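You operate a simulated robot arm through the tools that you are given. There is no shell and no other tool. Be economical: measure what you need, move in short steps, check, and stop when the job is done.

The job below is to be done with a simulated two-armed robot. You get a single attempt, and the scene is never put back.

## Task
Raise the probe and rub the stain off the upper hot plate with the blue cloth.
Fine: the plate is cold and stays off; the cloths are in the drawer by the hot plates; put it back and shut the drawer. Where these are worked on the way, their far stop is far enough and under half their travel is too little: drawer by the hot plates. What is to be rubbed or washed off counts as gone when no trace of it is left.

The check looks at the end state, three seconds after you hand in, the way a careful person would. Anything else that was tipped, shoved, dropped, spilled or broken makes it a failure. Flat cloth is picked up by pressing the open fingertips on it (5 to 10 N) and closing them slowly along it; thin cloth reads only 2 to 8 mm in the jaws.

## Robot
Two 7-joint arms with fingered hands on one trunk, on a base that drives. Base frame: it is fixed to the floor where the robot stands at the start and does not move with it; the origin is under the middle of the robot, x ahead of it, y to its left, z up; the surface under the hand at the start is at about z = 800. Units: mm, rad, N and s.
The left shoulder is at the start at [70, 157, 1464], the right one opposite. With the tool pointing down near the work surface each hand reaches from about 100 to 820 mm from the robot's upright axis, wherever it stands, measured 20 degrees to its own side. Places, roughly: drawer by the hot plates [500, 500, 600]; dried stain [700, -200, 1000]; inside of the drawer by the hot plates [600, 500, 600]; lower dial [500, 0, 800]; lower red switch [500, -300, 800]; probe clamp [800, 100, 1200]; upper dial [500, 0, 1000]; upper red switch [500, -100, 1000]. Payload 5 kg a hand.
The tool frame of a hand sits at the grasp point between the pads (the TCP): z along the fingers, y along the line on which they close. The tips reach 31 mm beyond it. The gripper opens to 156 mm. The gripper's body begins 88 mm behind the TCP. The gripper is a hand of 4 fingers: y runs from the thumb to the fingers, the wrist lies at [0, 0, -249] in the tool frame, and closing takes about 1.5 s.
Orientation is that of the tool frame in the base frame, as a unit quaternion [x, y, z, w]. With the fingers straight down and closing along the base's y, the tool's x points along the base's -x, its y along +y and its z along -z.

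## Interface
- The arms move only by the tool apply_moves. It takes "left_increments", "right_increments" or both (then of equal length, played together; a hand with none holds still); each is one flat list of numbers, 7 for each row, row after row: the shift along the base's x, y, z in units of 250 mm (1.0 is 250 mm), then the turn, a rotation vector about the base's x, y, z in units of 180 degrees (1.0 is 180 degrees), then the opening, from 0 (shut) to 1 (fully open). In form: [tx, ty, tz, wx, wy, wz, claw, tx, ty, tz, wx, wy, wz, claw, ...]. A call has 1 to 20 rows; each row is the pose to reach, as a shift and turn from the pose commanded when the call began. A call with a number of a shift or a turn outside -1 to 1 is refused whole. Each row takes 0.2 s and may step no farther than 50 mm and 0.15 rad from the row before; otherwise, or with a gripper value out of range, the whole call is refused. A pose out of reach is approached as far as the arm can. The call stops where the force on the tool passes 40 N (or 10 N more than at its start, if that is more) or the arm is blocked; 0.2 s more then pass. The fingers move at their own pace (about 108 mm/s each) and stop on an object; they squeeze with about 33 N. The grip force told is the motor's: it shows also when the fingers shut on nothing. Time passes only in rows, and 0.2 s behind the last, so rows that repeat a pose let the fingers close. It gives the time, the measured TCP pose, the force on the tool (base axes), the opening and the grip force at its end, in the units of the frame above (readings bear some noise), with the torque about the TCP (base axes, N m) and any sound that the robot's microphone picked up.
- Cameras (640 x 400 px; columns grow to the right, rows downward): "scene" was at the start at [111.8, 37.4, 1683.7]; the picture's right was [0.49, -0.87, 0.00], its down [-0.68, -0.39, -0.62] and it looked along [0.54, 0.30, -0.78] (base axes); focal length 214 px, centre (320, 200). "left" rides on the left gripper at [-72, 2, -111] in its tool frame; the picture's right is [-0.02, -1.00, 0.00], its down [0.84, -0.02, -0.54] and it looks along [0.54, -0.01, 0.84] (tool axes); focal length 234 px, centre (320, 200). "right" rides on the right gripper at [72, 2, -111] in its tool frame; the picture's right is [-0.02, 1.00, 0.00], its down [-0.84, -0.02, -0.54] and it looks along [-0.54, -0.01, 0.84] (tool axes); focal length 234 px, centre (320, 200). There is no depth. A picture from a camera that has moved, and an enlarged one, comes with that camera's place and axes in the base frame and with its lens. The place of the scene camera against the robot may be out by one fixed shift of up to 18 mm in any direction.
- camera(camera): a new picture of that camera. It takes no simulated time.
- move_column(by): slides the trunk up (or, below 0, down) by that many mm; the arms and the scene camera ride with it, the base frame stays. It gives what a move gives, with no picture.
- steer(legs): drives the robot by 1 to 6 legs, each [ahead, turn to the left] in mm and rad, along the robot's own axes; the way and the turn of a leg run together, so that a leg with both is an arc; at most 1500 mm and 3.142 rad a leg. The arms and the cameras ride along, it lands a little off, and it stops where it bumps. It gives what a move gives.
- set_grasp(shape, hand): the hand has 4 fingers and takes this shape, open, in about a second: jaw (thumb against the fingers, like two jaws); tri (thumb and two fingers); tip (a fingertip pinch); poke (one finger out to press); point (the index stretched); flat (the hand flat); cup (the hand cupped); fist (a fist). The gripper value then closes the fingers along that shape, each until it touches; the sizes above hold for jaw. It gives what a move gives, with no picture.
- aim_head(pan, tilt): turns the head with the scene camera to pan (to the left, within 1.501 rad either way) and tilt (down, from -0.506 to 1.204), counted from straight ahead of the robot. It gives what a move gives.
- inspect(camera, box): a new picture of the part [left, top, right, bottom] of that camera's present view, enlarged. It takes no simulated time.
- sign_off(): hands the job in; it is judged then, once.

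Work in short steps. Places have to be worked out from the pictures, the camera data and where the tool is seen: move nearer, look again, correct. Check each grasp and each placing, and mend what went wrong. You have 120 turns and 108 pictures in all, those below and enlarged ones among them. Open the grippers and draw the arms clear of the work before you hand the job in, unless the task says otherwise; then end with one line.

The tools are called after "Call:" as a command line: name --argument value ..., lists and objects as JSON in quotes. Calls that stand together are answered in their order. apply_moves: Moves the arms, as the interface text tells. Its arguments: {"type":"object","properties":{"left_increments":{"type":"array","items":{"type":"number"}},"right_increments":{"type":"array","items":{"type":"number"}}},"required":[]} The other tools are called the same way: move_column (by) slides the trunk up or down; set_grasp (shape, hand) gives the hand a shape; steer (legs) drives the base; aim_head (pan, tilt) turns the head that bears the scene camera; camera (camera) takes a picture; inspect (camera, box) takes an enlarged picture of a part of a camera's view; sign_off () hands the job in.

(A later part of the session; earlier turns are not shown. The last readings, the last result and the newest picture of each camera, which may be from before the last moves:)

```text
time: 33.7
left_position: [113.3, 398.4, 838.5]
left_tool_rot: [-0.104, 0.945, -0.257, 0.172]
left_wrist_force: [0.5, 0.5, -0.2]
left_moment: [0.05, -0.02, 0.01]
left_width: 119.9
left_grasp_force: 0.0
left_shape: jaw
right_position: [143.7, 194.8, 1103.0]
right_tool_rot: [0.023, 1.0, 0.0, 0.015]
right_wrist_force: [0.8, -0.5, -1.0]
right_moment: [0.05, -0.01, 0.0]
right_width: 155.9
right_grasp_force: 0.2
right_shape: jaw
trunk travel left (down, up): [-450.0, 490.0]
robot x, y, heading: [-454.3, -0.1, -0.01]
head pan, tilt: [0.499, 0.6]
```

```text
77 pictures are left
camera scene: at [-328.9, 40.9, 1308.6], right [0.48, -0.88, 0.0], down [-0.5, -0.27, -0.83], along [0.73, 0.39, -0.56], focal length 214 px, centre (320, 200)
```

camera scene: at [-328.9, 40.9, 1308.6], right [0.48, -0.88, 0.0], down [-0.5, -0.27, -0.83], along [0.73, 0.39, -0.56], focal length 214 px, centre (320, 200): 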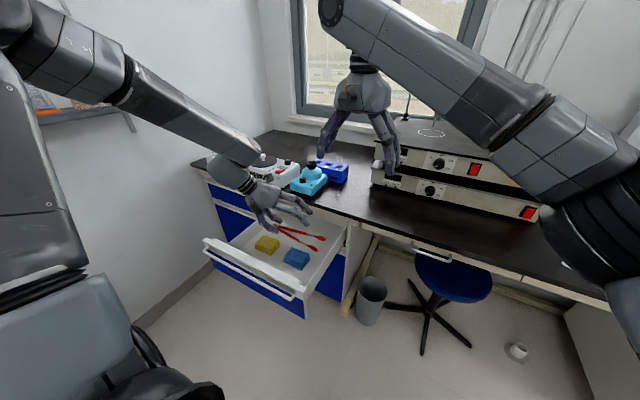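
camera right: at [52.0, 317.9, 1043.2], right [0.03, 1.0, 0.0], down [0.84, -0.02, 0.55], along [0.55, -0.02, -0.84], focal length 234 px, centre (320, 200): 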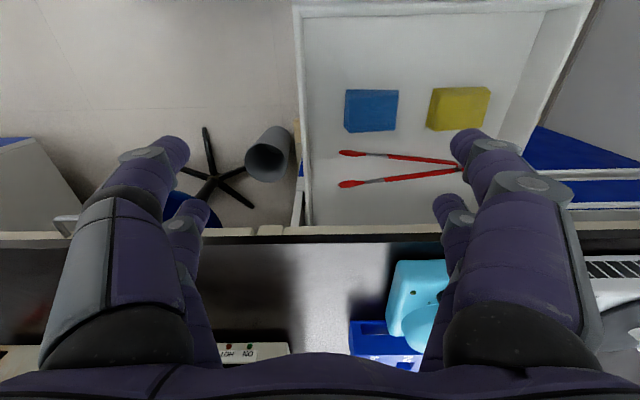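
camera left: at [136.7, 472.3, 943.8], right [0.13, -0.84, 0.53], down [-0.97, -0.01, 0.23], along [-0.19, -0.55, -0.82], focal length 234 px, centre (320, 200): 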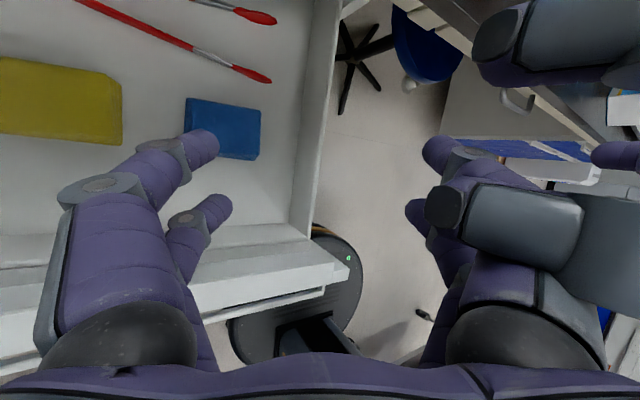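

The hands are clear of each other. I park the right hand back at its side and finish turning the left hand to point down, in one joint move.

Call:
apply_moves --right_increments '[-0.1, -0.1, 0, 0, 0, 0, 1, -0.2, -0.2, 0, 0, 0, 0, 1, -0.3, -0.3, 0, 0, 0, 0, 1, -0.4, -0.4, 0, 0, 0, 0, 1, -0.5, -0.5, 0, 0, 0, 0, 1, -0.6, -0.6, 0, 0, 0, 0, 1, -0.7, -0.7, 0, 0, 0, 0, 1, -0.8, -0.75, 0, 0, 0, 0, 1]' --left_increments '[0, 0, 0.03, 0, 0, 0, 0.77, 0, 0, 0.06, 0, 0, 0, 0.77, 0, 0, 0.1, 0.0333, 0.0223, -0.0135, 0.77, 0, 0, 0.12, 0.0667, 0.0446, -0.027, 0.77, 0, 0, 0.15, 0.1, 0.0669, -0.0404, 0.77, 0, 0, 0.16, 0.1334, 0.0892, -0.0539, 0.77, 0.02, -0.01, 0.16, 0.1667, 0.1115, -0.0674, 0.77, 0.04, -0.02, 0.16, 0.1667, 0.1115, -0.0674, 0.77]'

Call:
camera --camera "left"

```text
time: 35.5
left_position: [114.0, 403.1, 848.0]
left_tool_rot: [-0.103, 0.944, -0.261, 0.174]
left_wrist_force: [-0.4, 0.0, 0.1]
left_moment: [-0.03, -0.02, 0.01]
left_width: 119.8
left_grasp_force: 0.1
left_shape: jaw
left hand out of reach, approached as far as the arm can: row 2, 3, 4, 5, 6, 7, 8
right_position: [-60.8, 7.1, 1102.7]
right_tool_rot: [0.024, 1.0, 0.0, 0.016]
right_wrist_force: [-0.2, 0.4, -0.5]
right_moment: [0.0, 0.01, 0.01]
right_width: 156.0
right_grasp_force: 0.1
right_shape: jaw
trunk travel left (down, up): [-450.0, 490.0]
robot x, y, heading: [-452.2, -0.3, -0.001]
head pan, tilt: [0.499, 0.6]
```

```text
76 pictures are left
camera left: at [135.8, 476.3, 955.8], right [0.13, -0.83, 0.54], down [-0.98, -0.01, 0.22], along [-0.18, -0.55, -0.82], focal length 234 px, centre (320, 200)
```

left: 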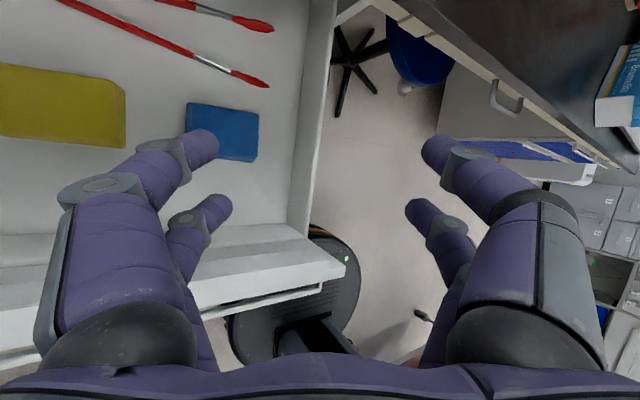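

The arm is near a wrist limit with the shoulder this low. I raise the trunk 300 mm for a better posture and turn the hand down there.

Call:
move_column --by 300

Call:
apply_moves --left_increments '[-0.03, 0, 0, 0, 0, 0, 0.77, -0.06, 0, 0, 0.0333, 0.0223, -0.0135, 0.77, -0.1, 0, 0, 0.0667, 0.0446, -0.027, 0.77, -0.1, 0, 0, 0.1, 0.0669, -0.0404, 0.77, -0.1, 0, 0, 0.1334, 0.0892, -0.0539, 0.77, -0.1, 0, 0, 0.1667, 0.1115, -0.0674, 0.77]'

```text
time: 38.5
left_position: [111.9, 404.4, 1146.9]
left_tool_rot: [-0.104, 0.944, -0.262, 0.174]
left_wrist_force: [-0.3, -0.2, 0.2]
left_moment: [0.0, 0.01, 0.01]
left_width: 119.9
left_grasp_force: 0.0
left_shape: jaw
right_position: [-59.2, 8.2, 1403.2]
right_tool_rot: [0.024, 1.0, 0.0, 0.016]
right_wrist_force: [0.4, -0.8, 0.2]
right_moment: [0.01, 0.0, 0.03]
right_width: 156.2
right_grasp_force: 0.0
right_shape: jaw
trunk travel left (down, up): [-750.0, 190.0]
robot x, y, heading: [-452.2, -3.1, -0.004]
head pan, tilt: [0.499, 0.6]
```

```text
time: 39.9
left_position: [105.2, 402.0, 1146.8]
left_tool_rot: [-0.104, 0.943, -0.263, 0.174]
left_wrist_force: [0.7, 0.9, -0.3]
left_moment: [0.0, 0.03, -0.02]
left_width: 120.3
left_grasp_force: 0.1
left_shape: jaw
left hand out of reach, approached as far as the arm can: row 2, 3, 4, 5, 6
right_position: [-59.8, 7.9, 1403.8]
right_tool_rot: [0.024, 1.0, 0.001, 0.016]
right_wrist_force: [0.3, 0.3, 0.9]
right_moment: [0.04, -0.04, 0.02]
right_width: 156.2
right_grasp_force: 0.1
right_shape: jaw
trunk travel left (down, up): [-750.0, 190.0]
robot x, y, heading: [-455.3, 1.3, -0.001]
head pan, tilt: [0.499, 0.6]
```

Still limited by a wrist joint. I move the hand down without turning it, so the arm changes posture, then try to turn.

Call:
apply_moves --left_increments '[-0.05, 0, -0.16, 0, 0, 0, 0.77, -0.1, 0, -0.32, 0, 0, 0, 0.77, -0.15, 0, -0.48, 0, 0, 0, 0.77, -0.2, 0, -0.64, 0, 0, 0, 0.77, -0.2, 0, -0.8, 0, 0, 0, 0.77, -0.2, 0, -0.85, 0.0333, 0.0223, -0.0135, 0.77, -0.2, 0, -0.85, 0.0667, 0.0446, -0.027, 0.77, -0.2, 0, -0.85, 0.1, 0.0669, -0.0404, 0.77, -0.2, 0, -0.85, 0.1334, 0.0892, -0.0539, 0.77, -0.2, 0, -0.85, 0.1667, 0.1115, -0.0674, 0.77]'

Call:
camera --camera "scene"

```text
time: 42.1
left_position: [43.6, 412.9, 922.8]
left_tool_rot: [-0.053, 0.983, -0.145, 0.095]
left_wrist_force: [0.2, 0.3, -0.2]
left_moment: [0.03, 0.0, 0.01]
left_width: 120.4
left_grasp_force: 0.0
left_shape: jaw
left hand out of reach, approached as far as the arm can: row 8, 9, 10
right_position: [-59.9, 7.6, 1403.1]
right_tool_rot: [0.023, 1.0, 0.0, 0.015]
right_wrist_force: [-0.2, 0.3, -0.1]
right_moment: [0.0, 0.01, 0.03]
right_width: 156.1
right_grasp_force: 0.0
right_shape: jaw
trunk travel left (down, up): [-750.0, 190.0]
robot x, y, heading: [-450.2, -2.5, -0.001]
head pan, tilt: [0.499, 0.6]
```

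```text
75 pictures are left
camera scene: at [-329.4, 41.8, 1608.7], right [0.48, -0.88, 0.0], down [-0.5, -0.27, -0.83], along [0.73, 0.39, -0.56], focal length 214 px, centre (320, 200)
```

scene: 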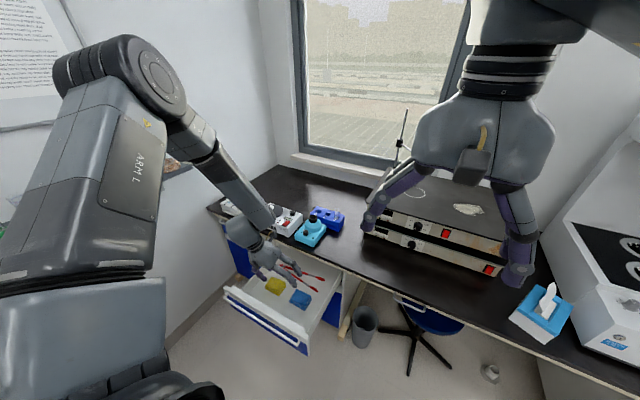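

Lowering helped. I go on down and finish the turn.

Call:
apply_moves --left_increments '[0.04, -0.01, -0.12, 0, 0, 0, 0.77, 0.1, -0.03, -0.24, 0, 0, 0, 0.77, 0.16, -0.04, -0.36, 0, 0, 0, 0.77, 0.2, -0.05, -0.42, 0.031, 0.0203, -0.0113, 0.77, 0.2, -0.05, -0.42, 0.062, 0.0406, -0.0226, 0.77, 0.2, -0.05, -0.42, 0.093, 0.061, -0.034, 0.77]'

Call:
camera --camera "left"

```text
time: 43.5
left_position: [19.2, 455.1, 822.4]
left_tool_rot: [-0.011, 0.994, -0.092, 0.061]
left_wrist_force: [0.2, 0.4, 0.3]
left_moment: [0.02, -0.01, 0.01]
left_width: 120.1
left_grasp_force: 0.1
left_shape: jaw
left hand out of reach, approached as far as the arm can: row 4, 5, 6
right_position: [-60.7, 7.1, 1404.1]
right_tool_rot: [0.023, 1.0, 0.0, 0.017]
right_wrist_force: [-1.0, 1.1, -0.5]
right_moment: [0.04, 0.0, 0.03]
right_width: 156.2
right_grasp_force: 0.1
right_shape: jaw
trunk travel left (down, up): [-750.0, 190.0]
robot x, y, heading: [-454.7, 2.6, -0.002]
head pan, tilt: [0.499, 0.6]
```

```text
74 pictures are left
camera left: at [76.2, 479.0, 938.9], right [0.04, -0.98, 0.18], down [-0.9, 0.05, 0.44], along [-0.44, -0.18, -0.88], focal length 234 px, centre (320, 200)
```

left: 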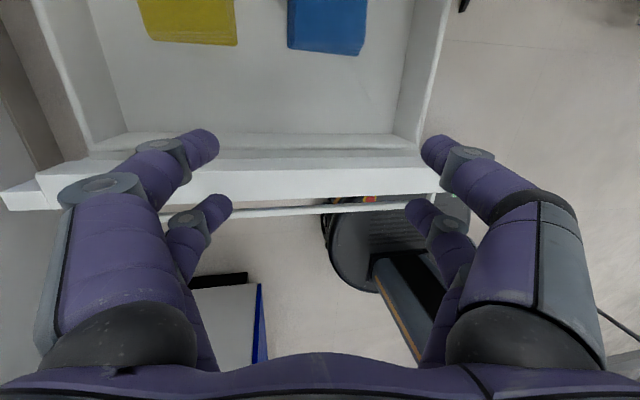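

The arm still falls short of the commanded pose. I try a yaw of about 30° to ease the wrist.

Call:
apply_moves --left_increments '[0, 0, 0, 0, 0, 0.045, 0.77, 0, 0, 0, 0, 0, 0.09, 0.77, 0, 0, 0, 0, 0, 0.135, 0.77, 0, 0, 0, 0, 0, 0.17, 0.77]'

```text
time: 44.5
left_position: [18.9, 454.0, 821.7]
left_tool_rot: [-0.275, 0.955, -0.074, 0.083]
left_wrist_force: [0.3, -0.5, 0.2]
left_moment: [0.0, 0.0, -0.02]
left_width: 119.9
left_grasp_force: 0.0
left_shape: jaw
right_position: [-59.7, 7.6, 1403.5]
right_tool_rot: [0.024, 1.0, 0.0, 0.015]
right_wrist_force: [-0.3, -0.5, 0.8]
right_moment: [0.04, -0.01, 0.02]
right_width: 156.0
right_grasp_force: 0.0
right_shape: jaw
trunk travel left (down, up): [-750.0, 190.0]
robot x, y, heading: [-453.3, 1.3, -0.004]
head pan, tilt: [0.499, 0.6]
```

The yaw worked. I now straighten the remaining tilt and move toward above the cloth.

Call:
apply_moves --left_increments '[0.05, -0.03, 0.02, 0.0155, 0.032, 0, 0.77, 0.1, -0.06, 0.04, 0.0309, 0.064, 0, 0.77, 0.2, -0.12, 0.04, 0.0309, 0.064, 0, 0.77, 0.3, -0.18, 0.04, 0.0309, 0.064, 0, 0.77, 0.4, -0.23, 0.04, 0.0309, 0.064, 0, 0.77]'

Call:
camera --camera "scene"

```text
time: 45.7
left_position: [20.0, 454.1, 822.0]
left_tool_rot: [-0.274, 0.955, -0.074, 0.083]
left_wrist_force: [-0.5, -0.8, -0.6]
left_moment: [0.02, -0.01, 0.01]
left_width: 120.2
left_grasp_force: 0.0
left_shape: jaw
left hand out of reach, approached as far as the arm can: row 1, 2, 3, 4, 5
right_position: [-59.0, 7.6, 1403.7]
right_tool_rot: [0.023, 1.0, 0.001, 0.017]
right_wrist_force: [-0.3, -0.1, -0.9]
right_moment: [-0.02, -0.01, -0.01]
right_width: 155.9
right_grasp_force: 0.1
right_shape: jaw
trunk travel left (down, up): [-750.0, 190.0]
robot x, y, heading: [-448.0, 1.0, -0.005]
head pan, tilt: [0.499, 0.6]
```

```text
73 pictures are left
camera scene: at [-328.9, 42.8, 1608.6], right [0.48, -0.88, 0.0], down [-0.5, -0.27, -0.82], along [0.73, 0.39, -0.57], focal length 214 px, centre (320, 200)
```

scene: 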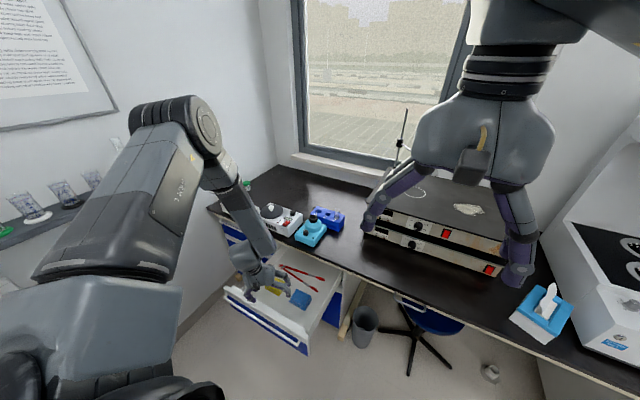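

The wrist only resists turning, so I translate with the present tilt to over the cloth, stretching the arm, and see what the hand camera shows.

Call:
apply_moves --left_increments '[0.1, -0.03, -0.02, 0, 0, 0, 0.77, 0.2, -0.06, -0.04, 0, 0, 0, 0.77, 0.3, -0.1, -0.06, 0, 0, 0, 0.77, 0.4, -0.14, -0.08, 0, 0, 0, 0.77]'

Call:
apply_moves --left_increments '[0, 0, 0, 0.0155, 0.032, 0, 0.77, 0, 0, 0, 0.0309, 0.064, 0, 0.77]'

```text
time: 46.7
left_position: [67.6, 435.9, 806.7]
left_tool_rot: [-0.275, 0.95, -0.076, 0.129]
left_wrist_force: [0.2, -1.4, 0.2]
left_moment: [0.04, 0.0, -0.03]
left_width: 120.2
left_grasp_force: 0.1
left_shape: jaw
left hand out of reach, approached as far as the arm can: row 1, 2, 3, 4
right_position: [-57.5, 4.3, 1402.5]
right_tool_rot: [0.024, 1.0, 0.0, 0.016]
right_wrist_force: [0.3, -0.7, -0.3]
right_moment: [0.06, 0.04, 0.0]
right_width: 155.8
right_grasp_force: 0.1
right_shape: jaw
trunk travel left (down, up): [-750.0, 190.0]
robot x, y, heading: [-453.4, 4.0, 0.001]
head pan, tilt: [0.499, 0.6]
```

```text
time: 47.3
left_position: [51.7, 425.9, 797.7]
left_tool_rot: [-0.277, 0.95, -0.027, 0.138]
left_wrist_force: [-0.8, 0.2, 0.1]
left_moment: [0.01, 0.01, 0.03]
left_width: 120.2
left_grasp_force: 0.1
left_shape: jaw
left hand out of reach, approached as far as the arm can: row 1, 2
right_position: [-57.9, 7.1, 1401.9]
right_tool_rot: [0.024, 1.0, 0.0, 0.016]
right_wrist_force: [0.1, 0.0, 0.3]
right_moment: [0.03, 0.0, -0.01]
right_width: 156.0
right_grasp_force: 0.0
right_shape: jaw
trunk travel left (down, up): [-750.0, 190.0]
robot x, y, heading: [-454.0, 4.1, -0.009]
head pan, tilt: [0.499, 0.6]
```

The limit is the wrist bending back against a shallow forearm; a higher shoulder makes the forearm steeper. I raise the trunk the remaining way, then lower the hand again with the tilt corrected.

Call:
move_column --by 150

Call:
apply_moves --left_increments '[0, 0, -0.15, 0, 0, 0, 0.77, 0, 0, -0.3, 0, 0, 0, 0.77, 0, 0, -0.45, 0, 0, 0, 0.77, 0, 0, -0.6, 0, 0, 0, 0.77]'

Call:
apply_moves --left_increments '[0, 0, 0, 0.0, 0.03, 0, 0.77, 0, 0, 0, 0.0, 0.06, 0, 0.77, 0, 0, 0, 0, 0.09, 0, 0.77]'

Call:
camera --camera "scene"

```text
time: 49.1
left_position: [52.9, 427.5, 948.1]
left_tool_rot: [-0.278, 0.95, -0.028, 0.138]
left_wrist_force: [-0.6, 0.3, 0.2]
left_moment: [0.0, 0.02, 0.03]
left_width: 120.2
left_grasp_force: 0.1
left_shape: jaw
right_position: [-58.0, 8.6, 1552.9]
right_tool_rot: [0.024, 1.0, 0.0, 0.016]
right_wrist_force: [0.8, -0.4, 1.0]
right_moment: [0.02, 0.02, 0.0]
right_width: 156.3
right_grasp_force: 0.2
right_shape: jaw
trunk travel left (down, up): [-900.0, 40.0]
robot x, y, heading: [-457.2, 2.1, -0.009]
head pan, tilt: [0.499, 0.6]
```

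```text
time: 50.1
left_position: [35.2, 429.2, 939.2]
left_tool_rot: [-0.276, 0.951, -0.027, 0.138]
left_wrist_force: [-0.3, 0.2, 0.2]
left_moment: [0.01, 0.02, 0.0]
left_width: 120.2
left_grasp_force: 0.0
left_shape: jaw
left hand out of reach, approached as far as the arm can: row 1, 2, 3, 4
right_position: [-58.6, 7.6, 1552.4]
right_tool_rot: [0.023, 1.0, 0.001, 0.015]
right_wrist_force: [0.2, 0.2, -0.6]
right_moment: [0.0, 0.01, 0.0]
right_width: 155.8
right_grasp_force: 0.1
right_shape: jaw
trunk travel left (down, up): [-900.0, 40.0]
robot x, y, heading: [-455.2, -1.3, -0.008]
head pan, tilt: [0.499, 0.6]
```

```text
time: 50.9
left_position: [29.6, 431.4, 944.1]
left_tool_rot: [-0.26, 0.965, 0.015, 0.007]
left_wrist_force: [3.6, -0.9, 0.3]
left_moment: [0.04, 0.36, 0.16]
left_width: 120.1
left_grasp_force: 0.0
left_shape: jaw
left hand out of reach, approached as far as the arm can: row 1, 2, 3
right_position: [-58.7, 5.9, 1552.0]
right_tool_rot: [0.024, 1.0, 0.001, 0.016]
right_wrist_force: [1.5, -0.1, 0.1]
right_moment: [0.0, 0.01, 0.0]
right_width: 155.7
right_grasp_force: 0.0
right_shape: jaw
trunk travel left (down, up): [-900.0, 40.0]
robot x, y, heading: [-449.4, -0.8, -0.001]
head pan, tilt: [0.499, 0.6]
```

```text
72 pictures are left
camera scene: at [-328.4, 40.9, 1758.6], right [0.48, -0.88, 0.0], down [-0.5, -0.27, -0.83], along [0.73, 0.39, -0.56], focal length 214 px, centre (320, 200)
```

scene: 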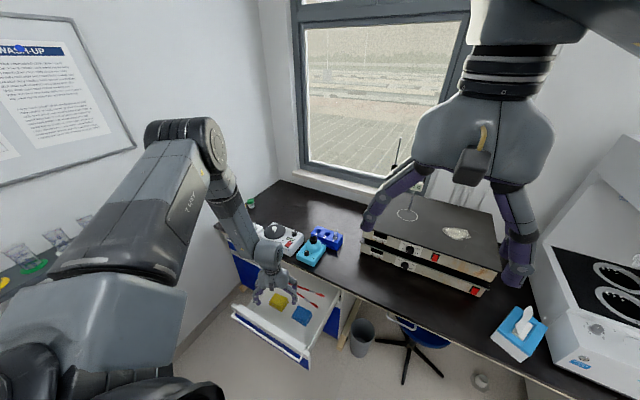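

The hand now points straight down (yawed about 31°). I test moving down and forward from here.

Call:
apply_moves --left_increments '[0.08, -0.02, -0.06, 0, 0, 0, 0.77, 0.16, -0.05, -0.16, 0, 0, 0, 0.77, 0.24, -0.08, -0.3, 0, 0, 0, 0.77, 0.3, -0.1, -0.44, 0, 0, 0, 0.77, 0.3, -0.1, -0.58, 0, 0, 0, 0.77]'

Call:
camera --camera "left"

```text
time: 52.1
left_position: [53.3, 424.7, 953.2]
left_tool_rot: [-0.278, 0.96, 0.013, 0.003]
left_wrist_force: [0.2, -0.1, -0.1]
left_moment: [0.0, 0.01, 0.01]
left_width: 119.9
left_grasp_force: 0.1
left_shape: jaw
left hand out of reach, approached as far as the arm can: row 1, 2, 3, 4, 5
right_position: [-58.9, 7.3, 1552.0]
right_tool_rot: [0.023, 1.0, 0.0, 0.016]
right_wrist_force: [0.2, -0.8, -0.7]
right_moment: [-0.03, 0.01, 0.01]
right_width: 156.2
right_grasp_force: 0.0
right_shape: jaw
trunk travel left (down, up): [-900.0, 40.0]
robot x, y, heading: [-451.0, -0.9, -0.006]
head pan, tilt: [0.499, 0.6]
```

```text
71 pictures are left
camera left: at [111.8, 461.2, 1064.7], right [0.55, -0.83, -0.02], down [-0.7, -0.48, 0.53], along [-0.46, -0.28, -0.84], focal length 234 px, centre (320, 200)
```

left: 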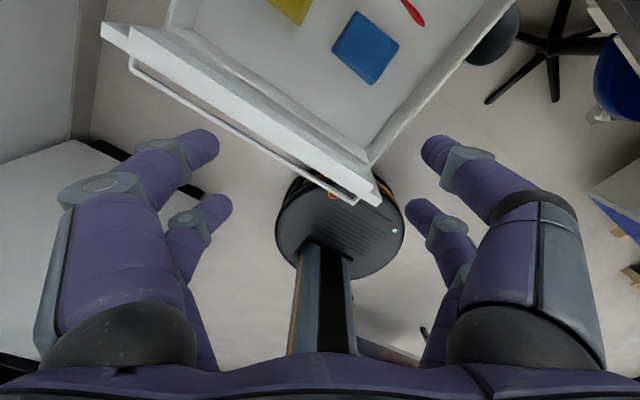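

Another joint limit blocks going down from this posture. I bring the hand back up toward its starting pose beside the robot to reset the arm's posture.

Call:
apply_moves --left_increments '[-0.08, 0, 0.16, 0, 0, -0.02, 0.77, -0.16, 0, 0.32, 0, 0, -0.05, 0.77, -0.24, 0, 0.48, 0, 0, -0.08, 0.77, -0.32, 0, 0.64, 0, 0, -0.11, 0.77, -0.4, 0, 0.8, 0, 0, -0.14, 0.77, -0.5, 0, 0.95, 0, 0, -0.17, 0.77]'

Call:
apply_moves --left_increments '[-0.03, 0, 0.16, 0, 0, 0, 0.77, -0.07, 0, 0.32, 0, 0, 0, 0.77, -0.1, 0, 0.48, 0, 0, 0, 0.77, -0.14, 0, 0.64, 0, 0, 0, 0.77, -0.17, 0, 0.8, 0, 0, 0, 0.77, -0.2, 0, 0.96, 0, 0, 0, 0.77]'

Call:
camera --camera "scene"

```text
time: 53.5
left_position: [-78.0, 425.8, 1191.2]
left_tool_rot: [-0.013, 1.0, 0.012, 0.006]
left_wrist_force: [-0.9, -0.7, 0.3]
left_moment: [0.04, -0.1, 0.0]
left_width: 120.1
left_grasp_force: 0.0
left_shape: jaw
right_position: [-62.6, 6.9, 1554.2]
right_tool_rot: [0.024, 1.0, 0.0, 0.016]
right_wrist_force: [-0.7, -0.2, 0.6]
right_moment: [0.01, -0.04, -0.04]
right_width: 155.9
right_grasp_force: 0.1
right_shape: jaw
trunk travel left (down, up): [-900.0, 40.0]
robot x, y, heading: [-453.4, 2.0, -0.006]
head pan, tilt: [0.499, 0.6]
```

```text
time: 54.9
left_position: [-126.4, 425.9, 1433.4]
left_tool_rot: [-0.015, 1.0, 0.013, 0.005]
left_wrist_force: [0.0, 0.1, -0.2]
left_moment: [0.01, -0.02, 0.02]
left_width: 120.1
left_grasp_force: 0.0
left_shape: jaw
right_position: [-59.5, 6.1, 1552.5]
right_tool_rot: [0.024, 1.0, 0.0, 0.017]
right_wrist_force: [0.2, -0.4, -0.1]
right_moment: [0.03, -0.01, 0.01]
right_width: 156.0
right_grasp_force: 0.1
right_shape: jaw
trunk travel left (down, up): [-900.0, 40.0]
robot x, y, heading: [-455.7, 3.3, -0.003]
head pan, tilt: [0.499, 0.6]
```

```text
70 pictures are left
camera scene: at [-330.3, 42.6, 1758.7], right [0.48, -0.88, 0.0], down [-0.5, -0.27, -0.83], along [0.73, 0.39, -0.56], focal length 214 px, centre (320, 200)
```

scene: 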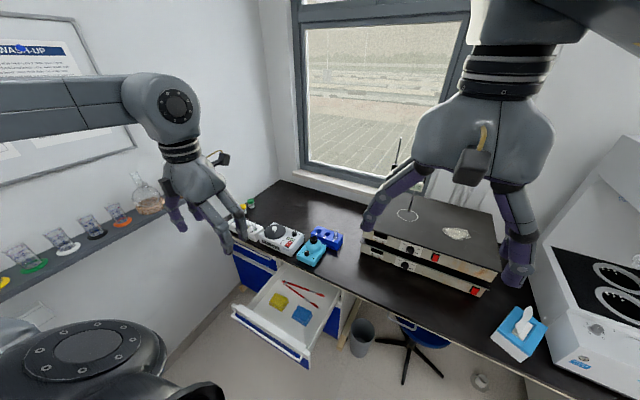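

That restored the starting posture. I now move forward and down with the tool kept pointing down.

Call:
apply_moves --left_increments '[0.15, -0.02, -0.05, 0, 0, 0, 0.77, 0.3, -0.04, -0.12, 0, 0, 0, 0.77, 0.45, -0.07, -0.2, 0, 0, 0, 0.77, 0.6, -0.1, -0.3, 0, 0, 0, 0.77, 0.75, -0.12, -0.4, 0, 0, 0, 0.77, 0.9, -0.14, -0.5, 0, 0, 0, 0.77]'

Call:
apply_moves --left_increments '[0, 0, -0.18, 0, 0, 0, 0.77, 0, 0, -0.36, 0, 0, 0, 0.77, 0, 0, -0.54, 0, 0, 0, 0.77, 0, 0, -0.72, 0, 0, 0, 0.77, 0, 0, -0.9, 0, 0, 0, 0.77]'

Call:
camera --camera "scene"

```text
time: 56.3
left_position: [107.6, 387.0, 1327.0]
left_tool_rot: [-0.014, 0.999, 0.013, 0.027]
left_wrist_force: [1.2, -2.1, -6.6]
left_moment: [0.18, 0.17, 0.03]
left_width: 120.0
left_grasp_force: 0.0
left_shape: jaw
right_position: [-60.9, 2.0, 1552.1]
right_tool_rot: [0.023, 1.0, 0.003, 0.017]
right_wrist_force: [-0.3, -0.7, 0.2]
right_moment: [0.06, -0.1, 0.0]
right_width: 155.9
right_grasp_force: 0.0
right_shape: jaw
trunk travel left (down, up): [-900.0, 40.0]
robot x, y, heading: [-453.8, 0.5, -0.002]
head pan, tilt: [0.499, 0.6]
```

```text
time: 57.5
left_position: [100.5, 393.4, 1082.8]
left_tool_rot: [-0.014, 1.0, 0.012, 0.007]
left_wrist_force: [0.1, -0.2, 0.5]
left_moment: [0.04, 0.03, 0.01]
left_width: 120.0
left_grasp_force: 0.2
left_shape: jaw
right_position: [-59.6, 6.8, 1553.0]
right_tool_rot: [0.023, 1.0, 0.0, 0.016]
right_wrist_force: [0.0, 0.0, 0.2]
right_moment: [-0.02, -0.02, 0.02]
right_width: 156.0
right_grasp_force: 0.1
right_shape: jaw
trunk travel left (down, up): [-900.0, 40.0]
robot x, y, heading: [-451.9, 0.0, -0.003]
head pan, tilt: [0.499, 0.6]
```

```text
69 pictures are left
camera scene: at [-328.9, 42.2, 1758.7], right [0.48, -0.88, 0.0], down [-0.5, -0.27, -0.83], along [0.73, 0.39, -0.56], focal length 214 px, centre (320, 200)
```

scene: 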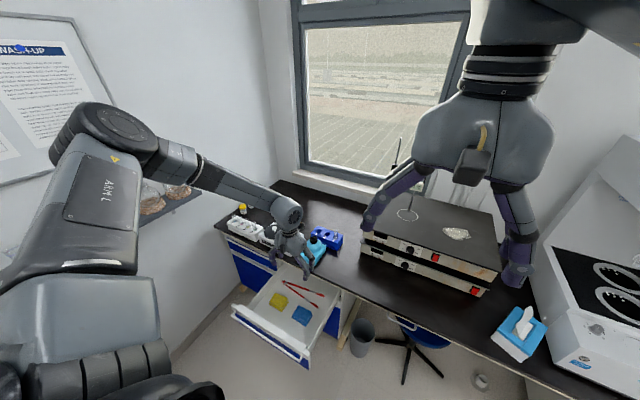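

That posture works. I lower on toward the cloth and look with the hand camera.

Call:
apply_moves --left_increments '[0, 0, -0.18, 0, 0, 0, 0.77, 0, 0, -0.36, 0, 0, 0, 0.77, 0, 0, -0.54, 0, 0, 0, 0.77, 0.04, 0, -0.72, 0, 0, 0, 0.77, 0.1, 0, -0.9, 0, 0, 0, 0.77, 0.16, 0, -1.0, 0, 0, 0, 0.77]'

Call:
camera --camera "left"

Call:
inspect --camera "scene" --box '[220, 220, 380, 360]'

```text
time: 58.9
left_position: [82.0, 408.2, 965.1]
left_tool_rot: [-0.013, 1.0, 0.012, 0.005]
left_wrist_force: [0.3, -0.6, -0.1]
left_moment: [0.03, -0.03, -0.04]
left_width: 120.2
left_grasp_force: 0.1
left_shape: jaw
left hand out of reach, approached as far as the arm can: row 3, 4, 5, 6
right_position: [-59.3, 7.1, 1551.8]
right_tool_rot: [0.023, 1.0, 0.0, 0.016]
right_wrist_force: [0.0, 0.2, -0.6]
right_moment: [-0.01, -0.02, -0.04]
right_width: 155.8
right_grasp_force: 0.1
right_shape: jaw
trunk travel left (down, up): [-900.0, 40.0]
robot x, y, heading: [-455.1, 1.5, -0.002]
head pan, tilt: [0.499, 0.6]
```

```text
68 pictures are left
camera left: at [151.7, 408.5, 1076.5], right [0.05, -1.0, -0.02], down [-0.84, -0.06, 0.53], along [-0.53, -0.01, -0.84], focal length 234 px, centre (320, 200)
```

left: 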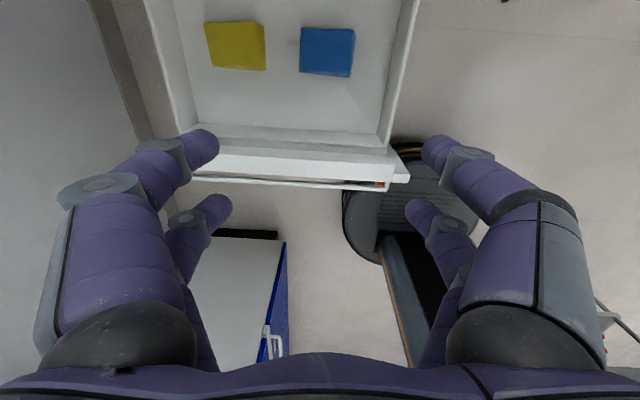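

```text
2.86 times, centred on (300, 290) of scene
camera zoom: at [-327.8, 41.5, 1758.6], right [0.48, -0.88, 0.0], down [-0.5, -0.27, -0.82], along [0.73, 0.39, -0.57], focal length 613 px, centre (377, -57)
```

zoom: 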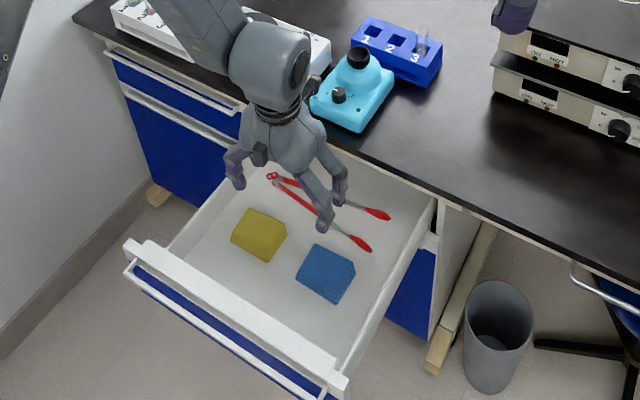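

The arm has lower-limit trouble in z again, but the trunk can carry the hand down instead. I place the hand above the cloth at about z 1085 first.

Call:
apply_moves --left_increments '[0.03, 0, 0.18, 0, 0, 0, 0.77, 0.1, 0, 0.34, 0, 0, 0, 0.77, 0.18, -0.02, 0.46, 0, 0, 0, 0.77, 0.27, -0.03, 0.5, 0, 0, 0, 0.77]'

Call:
move_column --by -280

Call:
camera --camera "left"

Call:
camera --camera "scene"

```text
time: 59.9
left_position: [148.1, 399.4, 1092.6]
left_tool_rot: [-0.015, 1.0, 0.012, 0.004]
left_wrist_force: [-0.1, -0.8, -0.3]
left_moment: [-0.06, 0.0, -0.03]
left_width: 120.0
left_grasp_force: 0.0
left_shape: jaw
right_position: [-57.7, 7.8, 1553.0]
right_tool_rot: [0.024, 1.0, 0.001, 0.016]
right_wrist_force: [0.5, 0.3, 0.0]
right_moment: [-0.01, 0.02, 0.0]
right_width: 155.9
right_grasp_force: 0.2
right_shape: jaw
trunk travel left (down, up): [-900.0, 40.0]
robot x, y, heading: [-447.2, -1.8, -0.006]
head pan, tilt: [0.499, 0.6]
```

```text
time: 62.7
left_position: [147.3, 398.9, 812.1]
left_tool_rot: [-0.015, 1.0, 0.012, 0.005]
left_wrist_force: [0.8, -0.3, -1.1]
left_moment: [-0.01, 0.01, 0.01]
left_width: 120.1
left_grasp_force: 0.0
left_shape: jaw
right_position: [-59.0, 6.8, 1272.4]
right_tool_rot: [0.024, 1.0, 0.001, 0.016]
right_wrist_force: [-0.4, -1.1, -0.3]
right_moment: [0.0, 0.0, 0.01]
right_width: 156.0
right_grasp_force: 0.0
right_shape: jaw
trunk travel left (down, up): [-620.0, 320.0]
robot x, y, heading: [-452.8, 3.5, -0.006]
head pan, tilt: [0.499, 0.6]
```

```text
66 pictures are left
camera left: at [217.7, 400.2, 924.5], right [0.05, -1.0, -0.02], down [-0.84, -0.06, 0.53], along [-0.53, -0.01, -0.84], focal length 234 px, centre (320, 200)
```

left: 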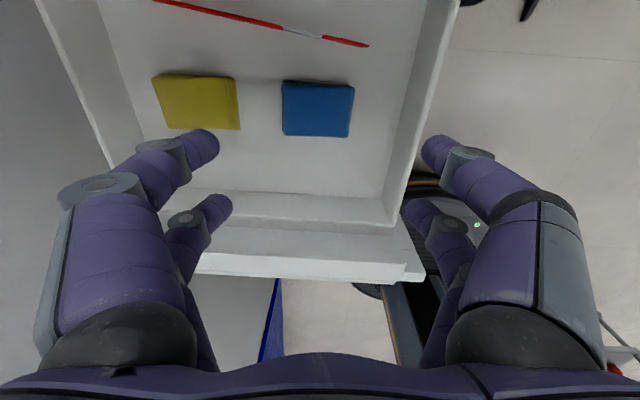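

```text
65 pictures are left
camera scene: at [-328.9, 42.8, 1478.7], right [0.48, -0.88, 0.0], down [-0.5, -0.27, -0.83], along [0.73, 0.39, -0.57], focal length 214 px, centre (320, 200)
```

scene: 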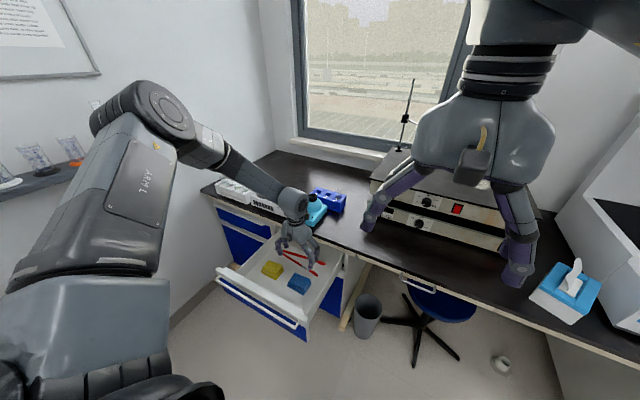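

Two views put the cloth's centre at about (156, 407), top near z 613, roughly 85 by 60 mm. I center the hand, narrow the opening to about 105 mm, and let the trunk carry it down 130 mm.

Call:
apply_moves --left_increments '[0.02, 0.015, 0, 0, 0, 0, 0.7, 0.036, 0.032, 0, 0, 0, 0, 0.68, 0.036, 0.032, 0, 0, 0, 0, 0.68]'

Call:
move_column --by -130

Call:
camera --camera "left"

Call:
inspect --camera "scene" --box '[200, 160, 400, 290]'

```text
time: 63.5
left_position: [156.4, 407.4, 814.1]
left_tool_rot: [-0.015, 1.0, 0.012, 0.006]
left_wrist_force: [0.5, 0.7, 0.6]
left_moment: [-0.02, 0.04, 0.04]
left_width: 106.2
left_grasp_force: 0.2
left_shape: jaw
right_position: [-59.4, 7.7, 1272.3]
right_tool_rot: [0.023, 1.0, 0.0, 0.016]
right_wrist_force: [-0.6, 0.3, -0.1]
right_moment: [0.01, 0.01, 0.04]
right_width: 155.9
right_grasp_force: 0.1
right_shape: jaw
trunk travel left (down, up): [-620.0, 320.0]
robot x, y, heading: [-454.8, -3.7, -0.008]
head pan, tilt: [0.499, 0.6]
```

```text
time: 65.1
left_position: [155.9, 408.3, 682.9]
left_tool_rot: [-0.014, 1.0, 0.012, 0.006]
left_wrist_force: [-0.1, -0.4, 0.3]
left_moment: [0.01, -0.03, -0.02]
left_width: 106.7
left_grasp_force: 0.1
left_shape: jaw
right_position: [-60.1, 7.0, 1142.3]
right_tool_rot: [0.023, 1.0, 0.0, 0.016]
right_wrist_force: [-0.3, 0.4, -0.3]
right_moment: [-0.01, -0.04, 0.0]
right_width: 156.0
right_grasp_force: 0.0
right_shape: jaw
trunk travel left (down, up): [-490.0, 450.0]
robot x, y, heading: [-451.0, 1.8, -0.004]
head pan, tilt: [0.499, 0.6]
```

```text
64 pictures are left
camera left: at [227.3, 408.6, 795.1], right [0.05, -1.0, -0.02], down [-0.84, -0.06, 0.53], along [-0.53, -0.01, -0.84], focal length 234 px, centre (320, 200)
```

left: 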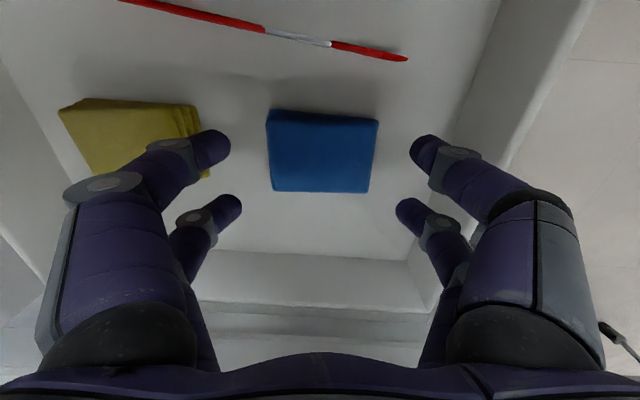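

```text
3.08 times, centred on (300, 225) of scene
camera zoom: at [-329.0, 42.8, 1348.7], right [0.48, -0.88, 0.0], down [-0.5, -0.27, -0.83], along [0.73, 0.39, -0.56], focal length 660 px, centre (382, 123)
```

zoom: 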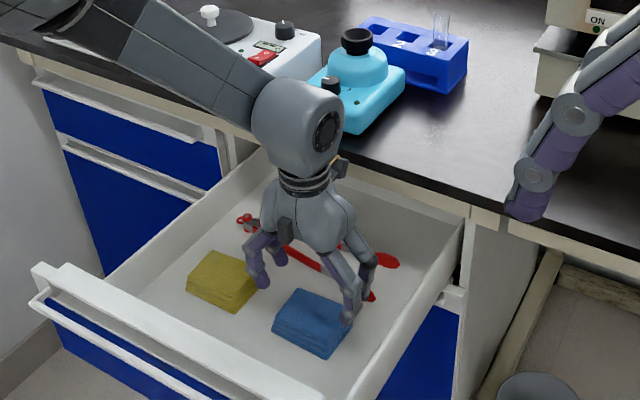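

The cloth is centred between the finger pairs. I widen a touch and go down 50 mm with the arm, which stops on force.

Call:
apply_moves --left_increments '[0, 0, -0.05, 0, 0, 0, 0.74, 0, 0, -0.1, 0, 0, 0, 0.74, 0, 0, -0.15, 0, 0, 0, 0.74, 0, 0, -0.2, 0, 0, 0, 0.74]'

Call:
camera --camera "left"

```text
time: 66.1
left_position: [157.0, 406.9, 631.7]
left_tool_rot: [-0.015, 1.0, 0.011, 0.006]
left_wrist_force: [0.6, 0.2, -0.3]
left_moment: [0.0, 0.01, -0.02]
left_width: 115.0
left_grasp_force: 0.1
left_shape: jaw
right_position: [-58.7, 8.1, 1142.8]
right_tool_rot: [0.023, 1.0, 0.0, 0.016]
right_wrist_force: [0.1, 0.2, 0.7]
right_moment: [-0.03, 0.03, 0.04]
right_width: 155.9
right_grasp_force: 0.2
right_shape: jaw
trunk travel left (down, up): [-490.0, 450.0]
robot x, y, heading: [-451.5, -0.9, -0.002]
head pan, tilt: [0.499, 0.6]
```

```text
62 pictures are left
camera left: at [227.3, 408.5, 744.4], right [0.05, -1.0, -0.02], down [-0.84, -0.06, 0.53], along [-0.53, -0.01, -0.84], focal length 234 px, centre (320, 200)
```

left: 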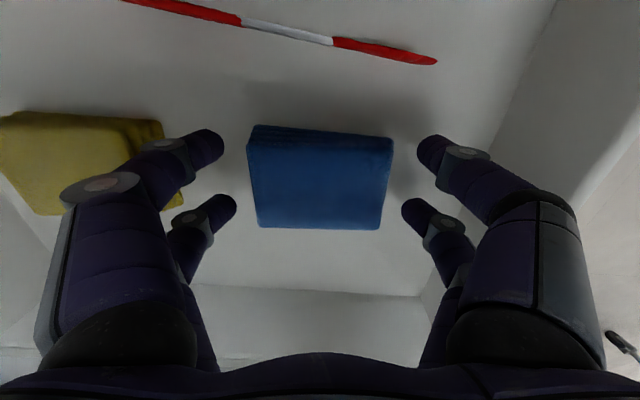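

The fingers straddle the cloth. I go 5 mm lower and close slowly.

Call:
apply_moves --left_increments '[0, 0, -0.02, 0, 0, 0, 0.74, 0, 0, -0.02, 0, 0, 0, 0.65, 0, 0, -0.02, 0, 0, 0, 0.56, 0, 0, -0.02, 0, 0, 0, 0.48, 0, 0, -0.02, 0, 0, 0, 0.4, 0, 0, -0.02, 0, 0, 0, 0.3, 0, 0, -0.02, 0, 0, 0, 0.2]'

Call:
camera --camera "left"

```text
time: 67.7
left_position: [157.3, 406.3, 627.4]
left_tool_rot: [-0.015, 1.0, 0.011, 0.005]
left_wrist_force: [-0.2, 0.3, 0.2]
left_moment: [0.02, 0.0, 0.0]
left_width: 87.6
left_grasp_force: 32.8
left_shape: jaw
right_position: [-59.7, 7.6, 1141.6]
right_tool_rot: [0.024, 1.0, 0.0, 0.015]
right_wrist_force: [-0.6, 0.5, 0.0]
right_moment: [-0.03, 0.03, -0.03]
right_width: 155.9
right_grasp_force: 0.1
right_shape: jaw
trunk travel left (down, up): [-490.0, 450.0]
robot x, y, heading: [-453.9, 1.6, -0.009]
head pan, tilt: [0.499, 0.6]
```

```text
61 pictures are left
camera left: at [227.0, 408.2, 739.6], right [0.05, -1.0, -0.02], down [-0.84, -0.06, 0.53], along [-0.54, -0.01, -0.84], focal length 234 px, centre (320, 200)
```

left: 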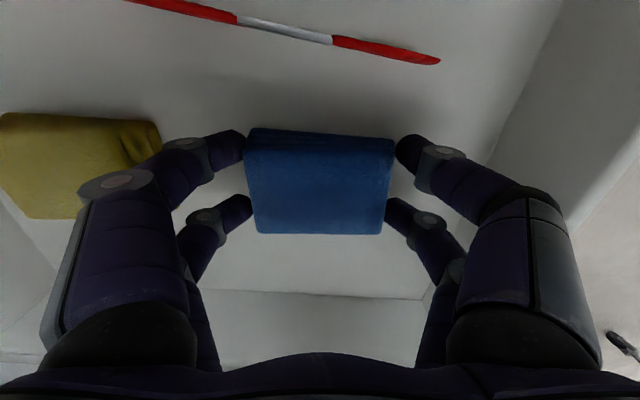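

The cloth is gripped at 88 mm with 33 N. I lift 50 mm and check.

Call:
apply_moves --left_increments '[0, 0, 0.05, 0, 0, 0, 0.2, 0, 0, 0.1, 0, 0, 0, 0.2, 0, 0, 0.2, 0, 0, 0, 0.2, 0, 0, 0.3, 0, 0, 0, 0.2]'

Call:
camera --camera "left"

Call:
inspect --camera "scene" --box '[200, 160, 400, 290]'

```text
time: 68.7
left_position: [155.8, 407.7, 703.0]
left_tool_rot: [-0.015, 1.0, 0.012, 0.005]
left_wrist_force: [-0.2, 0.5, -0.8]
left_moment: [-0.02, 0.0, -0.03]
left_width: 87.7
left_grasp_force: 32.3
left_shape: jaw
right_position: [-59.9, 7.2, 1142.7]
right_tool_rot: [0.024, 1.0, 0.0, 0.016]
right_wrist_force: [-0.6, -0.8, 0.0]
right_moment: [-0.01, -0.04, -0.02]
right_width: 156.0
right_grasp_force: 0.0
right_shape: jaw
trunk travel left (down, up): [-490.0, 450.0]
robot x, y, heading: [-453.7, 1.5, -0.007]
head pan, tilt: [0.499, 0.6]
```

```text
60 pictures are left
camera left: at [226.2, 409.4, 814.7], right [0.05, -1.0, -0.02], down [-0.84, -0.06, 0.53], along [-0.53, -0.01, -0.84], focal length 234 px, centre (320, 200)
```

left: 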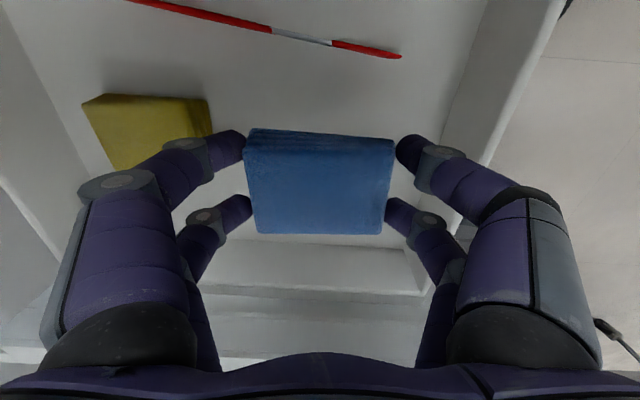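

```text
3.08 times, centred on (300, 225) of scene
camera zoom: at [-329.3, 42.6, 1348.6], right [0.48, -0.88, 0.0], down [-0.5, -0.27, -0.83], along [0.73, 0.39, -0.56], focal length 660 px, centre (382, 123)
```

zoom: 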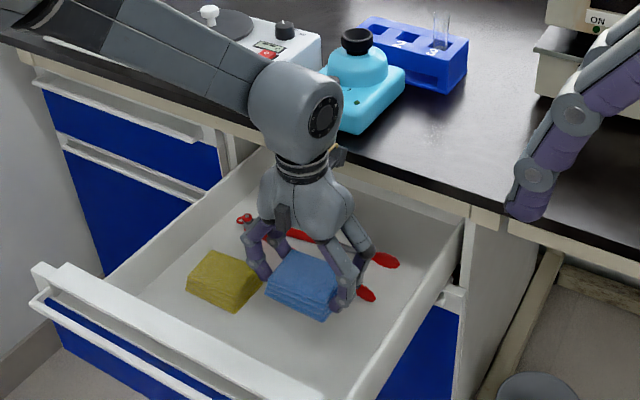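

The cloth is held well. I raise the trunk 360 mm to bring both hands above bench height.

Call:
move_column --by 360

Call:
aim_head --pan 0.2 --tilt 0.5

Call:
camera --camera "scene"

```text
time: 72.2
left_position: [156.5, 408.0, 1060.9]
left_tool_rot: [-0.015, 1.0, 0.012, 0.005]
left_wrist_force: [0.4, 0.2, -0.8]
left_moment: [-0.03, 0.0, 0.01]
left_width: 87.6
left_grasp_force: 33.1
left_shape: jaw
right_position: [-59.0, 7.2, 1502.5]
right_tool_rot: [0.024, 1.0, 0.0, 0.016]
right_wrist_force: [-0.6, 0.1, 0.5]
right_moment: [-0.03, 0.02, 0.01]
right_width: 156.0
right_grasp_force: 0.0
right_shape: jaw
trunk travel left (down, up): [-850.0, 90.0]
robot x, y, heading: [-452.7, 1.8, -0.004]
head pan, tilt: [0.499, 0.6]
```

```text
time: 73.0
left_position: [155.7, 407.7, 1062.6]
left_tool_rot: [-0.015, 1.0, 0.011, 0.005]
left_wrist_force: [0.0, 0.0, -0.6]
left_moment: [0.01, -0.04, 0.01]
left_width: 87.2
left_grasp_force: 32.7
left_shape: jaw
right_position: [-59.0, 6.7, 1503.2]
right_tool_rot: [0.023, 1.0, 0.0, 0.016]
right_wrist_force: [0.4, 0.2, 0.2]
right_moment: [-0.02, -0.03, 0.01]
right_width: 156.2
right_grasp_force: 0.1
right_shape: jaw
trunk travel left (down, up): [-850.0, 90.0]
robot x, y, heading: [-452.7, 0.9, -0.005]
head pan, tilt: [0.201, 0.499]
```

```text
58 pictures are left
camera scene: at [-317.2, 18.8, 1717.7], right [0.2, -0.98, 0.0], down [-0.47, -0.09, -0.88], along [0.86, 0.17, -0.48], focal length 214 px, centre (320, 200)
```

scene: 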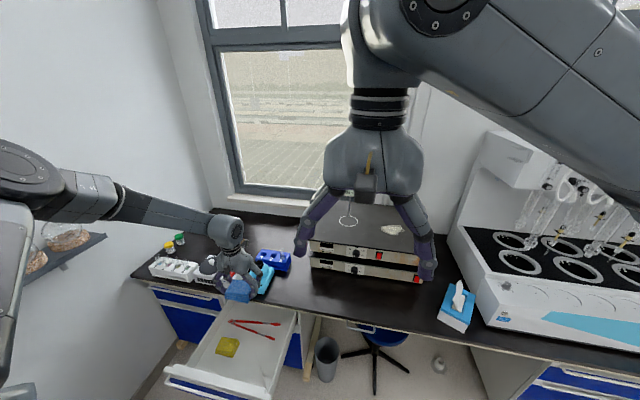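

Both hands are clear above the bench. I drive forward 440 mm to near the starting place.

Call:
steer --legs '[[440, 0]]'

Call:
camera --camera "scene"

Call:
camera --camera "right"

```text
time: 75.6
left_position: [593.0, 399.0, 1063.4]
left_tool_rot: [-0.009, 1.0, 0.011, 0.006]
left_wrist_force: [-0.3, 0.1, -0.9]
left_moment: [0.01, 0.01, -0.05]
left_width: 87.8
left_grasp_force: 32.8
left_shape: jaw
right_position: [372.8, 0.1, 1501.5]
right_tool_rot: [0.029, 0.999, 0.0, 0.016]
right_wrist_force: [0.7, 0.4, -0.6]
right_moment: [0.01, -0.04, 0.0]
right_width: 156.1
right_grasp_force: 0.0
right_shape: jaw
trunk travel left (down, up): [-850.0, 90.0]
robot x, y, heading: [-25.0, -5.0, -0.012]
head pan, tilt: [0.201, 0.499]
```

```text
57 pictures are left
camera scene: at [114.3, 13.9, 1717.9], right [0.19, -0.98, 0.0], down [-0.47, -0.09, -0.88], along [0.86, 0.16, -0.48], focal length 214 px, centre (320, 200)
```

scene: 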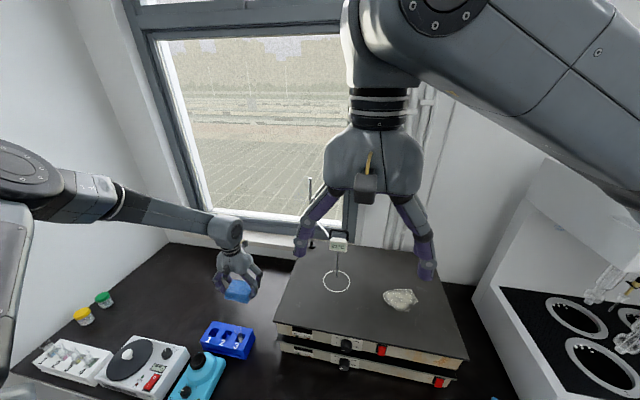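

```text
56 pictures are left
camera right: at [297.9, 5.6, 1613.3], right [0.08, 1.0, 0.0], down [0.82, -0.07, 0.57], along [0.57, -0.04, -0.82], focal length 234 px, centre (320, 200)
```

right: 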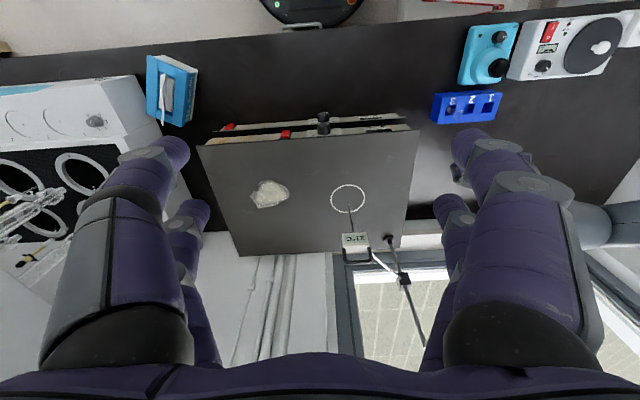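

The probe, its clamp and the stain are in view. I bring the right hand nearer above the probe for a better look at its handle.

Call:
apply_moves --right_increments '[0.15, 0.01, -0.05, 0, 0, 0, 1, 0.3, 0.03, -0.1, 0, 0, 0, 1, 0.45, 0.05, -0.15, 0, 0, 0, 1, 0.6, 0.07, -0.2, 0, 0, 0, 1, 0.75, 0.1, -0.25, 0, 0, 0, 1]'

Call:
camera --camera "right"

Call:
inspect --camera "right" --box '[260, 180, 440, 300]'

```text
time: 76.8
left_position: [594.6, 399.0, 1060.9]
left_tool_rot: [-0.01, 1.0, 0.01, 0.005]
left_wrist_force: [1.2, -0.4, -0.3]
left_moment: [-0.01, 0.01, -0.03]
left_width: 87.6
left_grasp_force: 32.9
left_shape: jaw
right_position: [566.6, 25.7, 1438.9]
right_tool_rot: [0.029, 0.999, 0.0, 0.016]
right_wrist_force: [0.2, -0.5, 0.5]
right_moment: [-0.03, -0.01, 0.02]
right_width: 156.2
right_grasp_force: 0.0
right_shape: jaw
trunk travel left (down, up): [-850.0, 90.0]
robot x, y, heading: [-18.7, -0.7, -0.012]
head pan, tilt: [0.201, 0.499]
```

```text
55 pictures are left
camera right: at [491.9, 31.6, 1549.2], right [0.08, 1.0, 0.0], down [0.82, -0.07, 0.57], along [0.57, -0.04, -0.82], focal length 234 px, centre (320, 200)
```

right: 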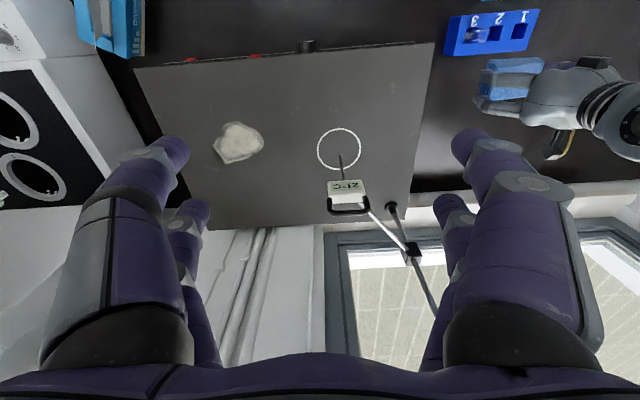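

```text
3.33 times, centred on (350, 240) of right
camera zoom: at [491.9, 31.6, 1549.2], right [0.08, 1.0, 0.0], down [0.82, -0.07, 0.57], along [0.57, -0.04, -0.82], focal length 781 px, centre (220, 67)
```

zoom: 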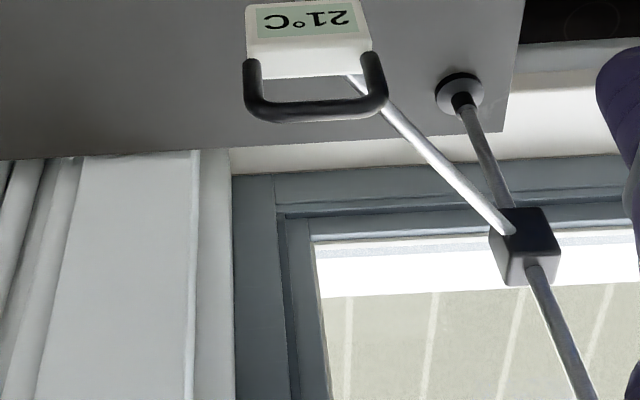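

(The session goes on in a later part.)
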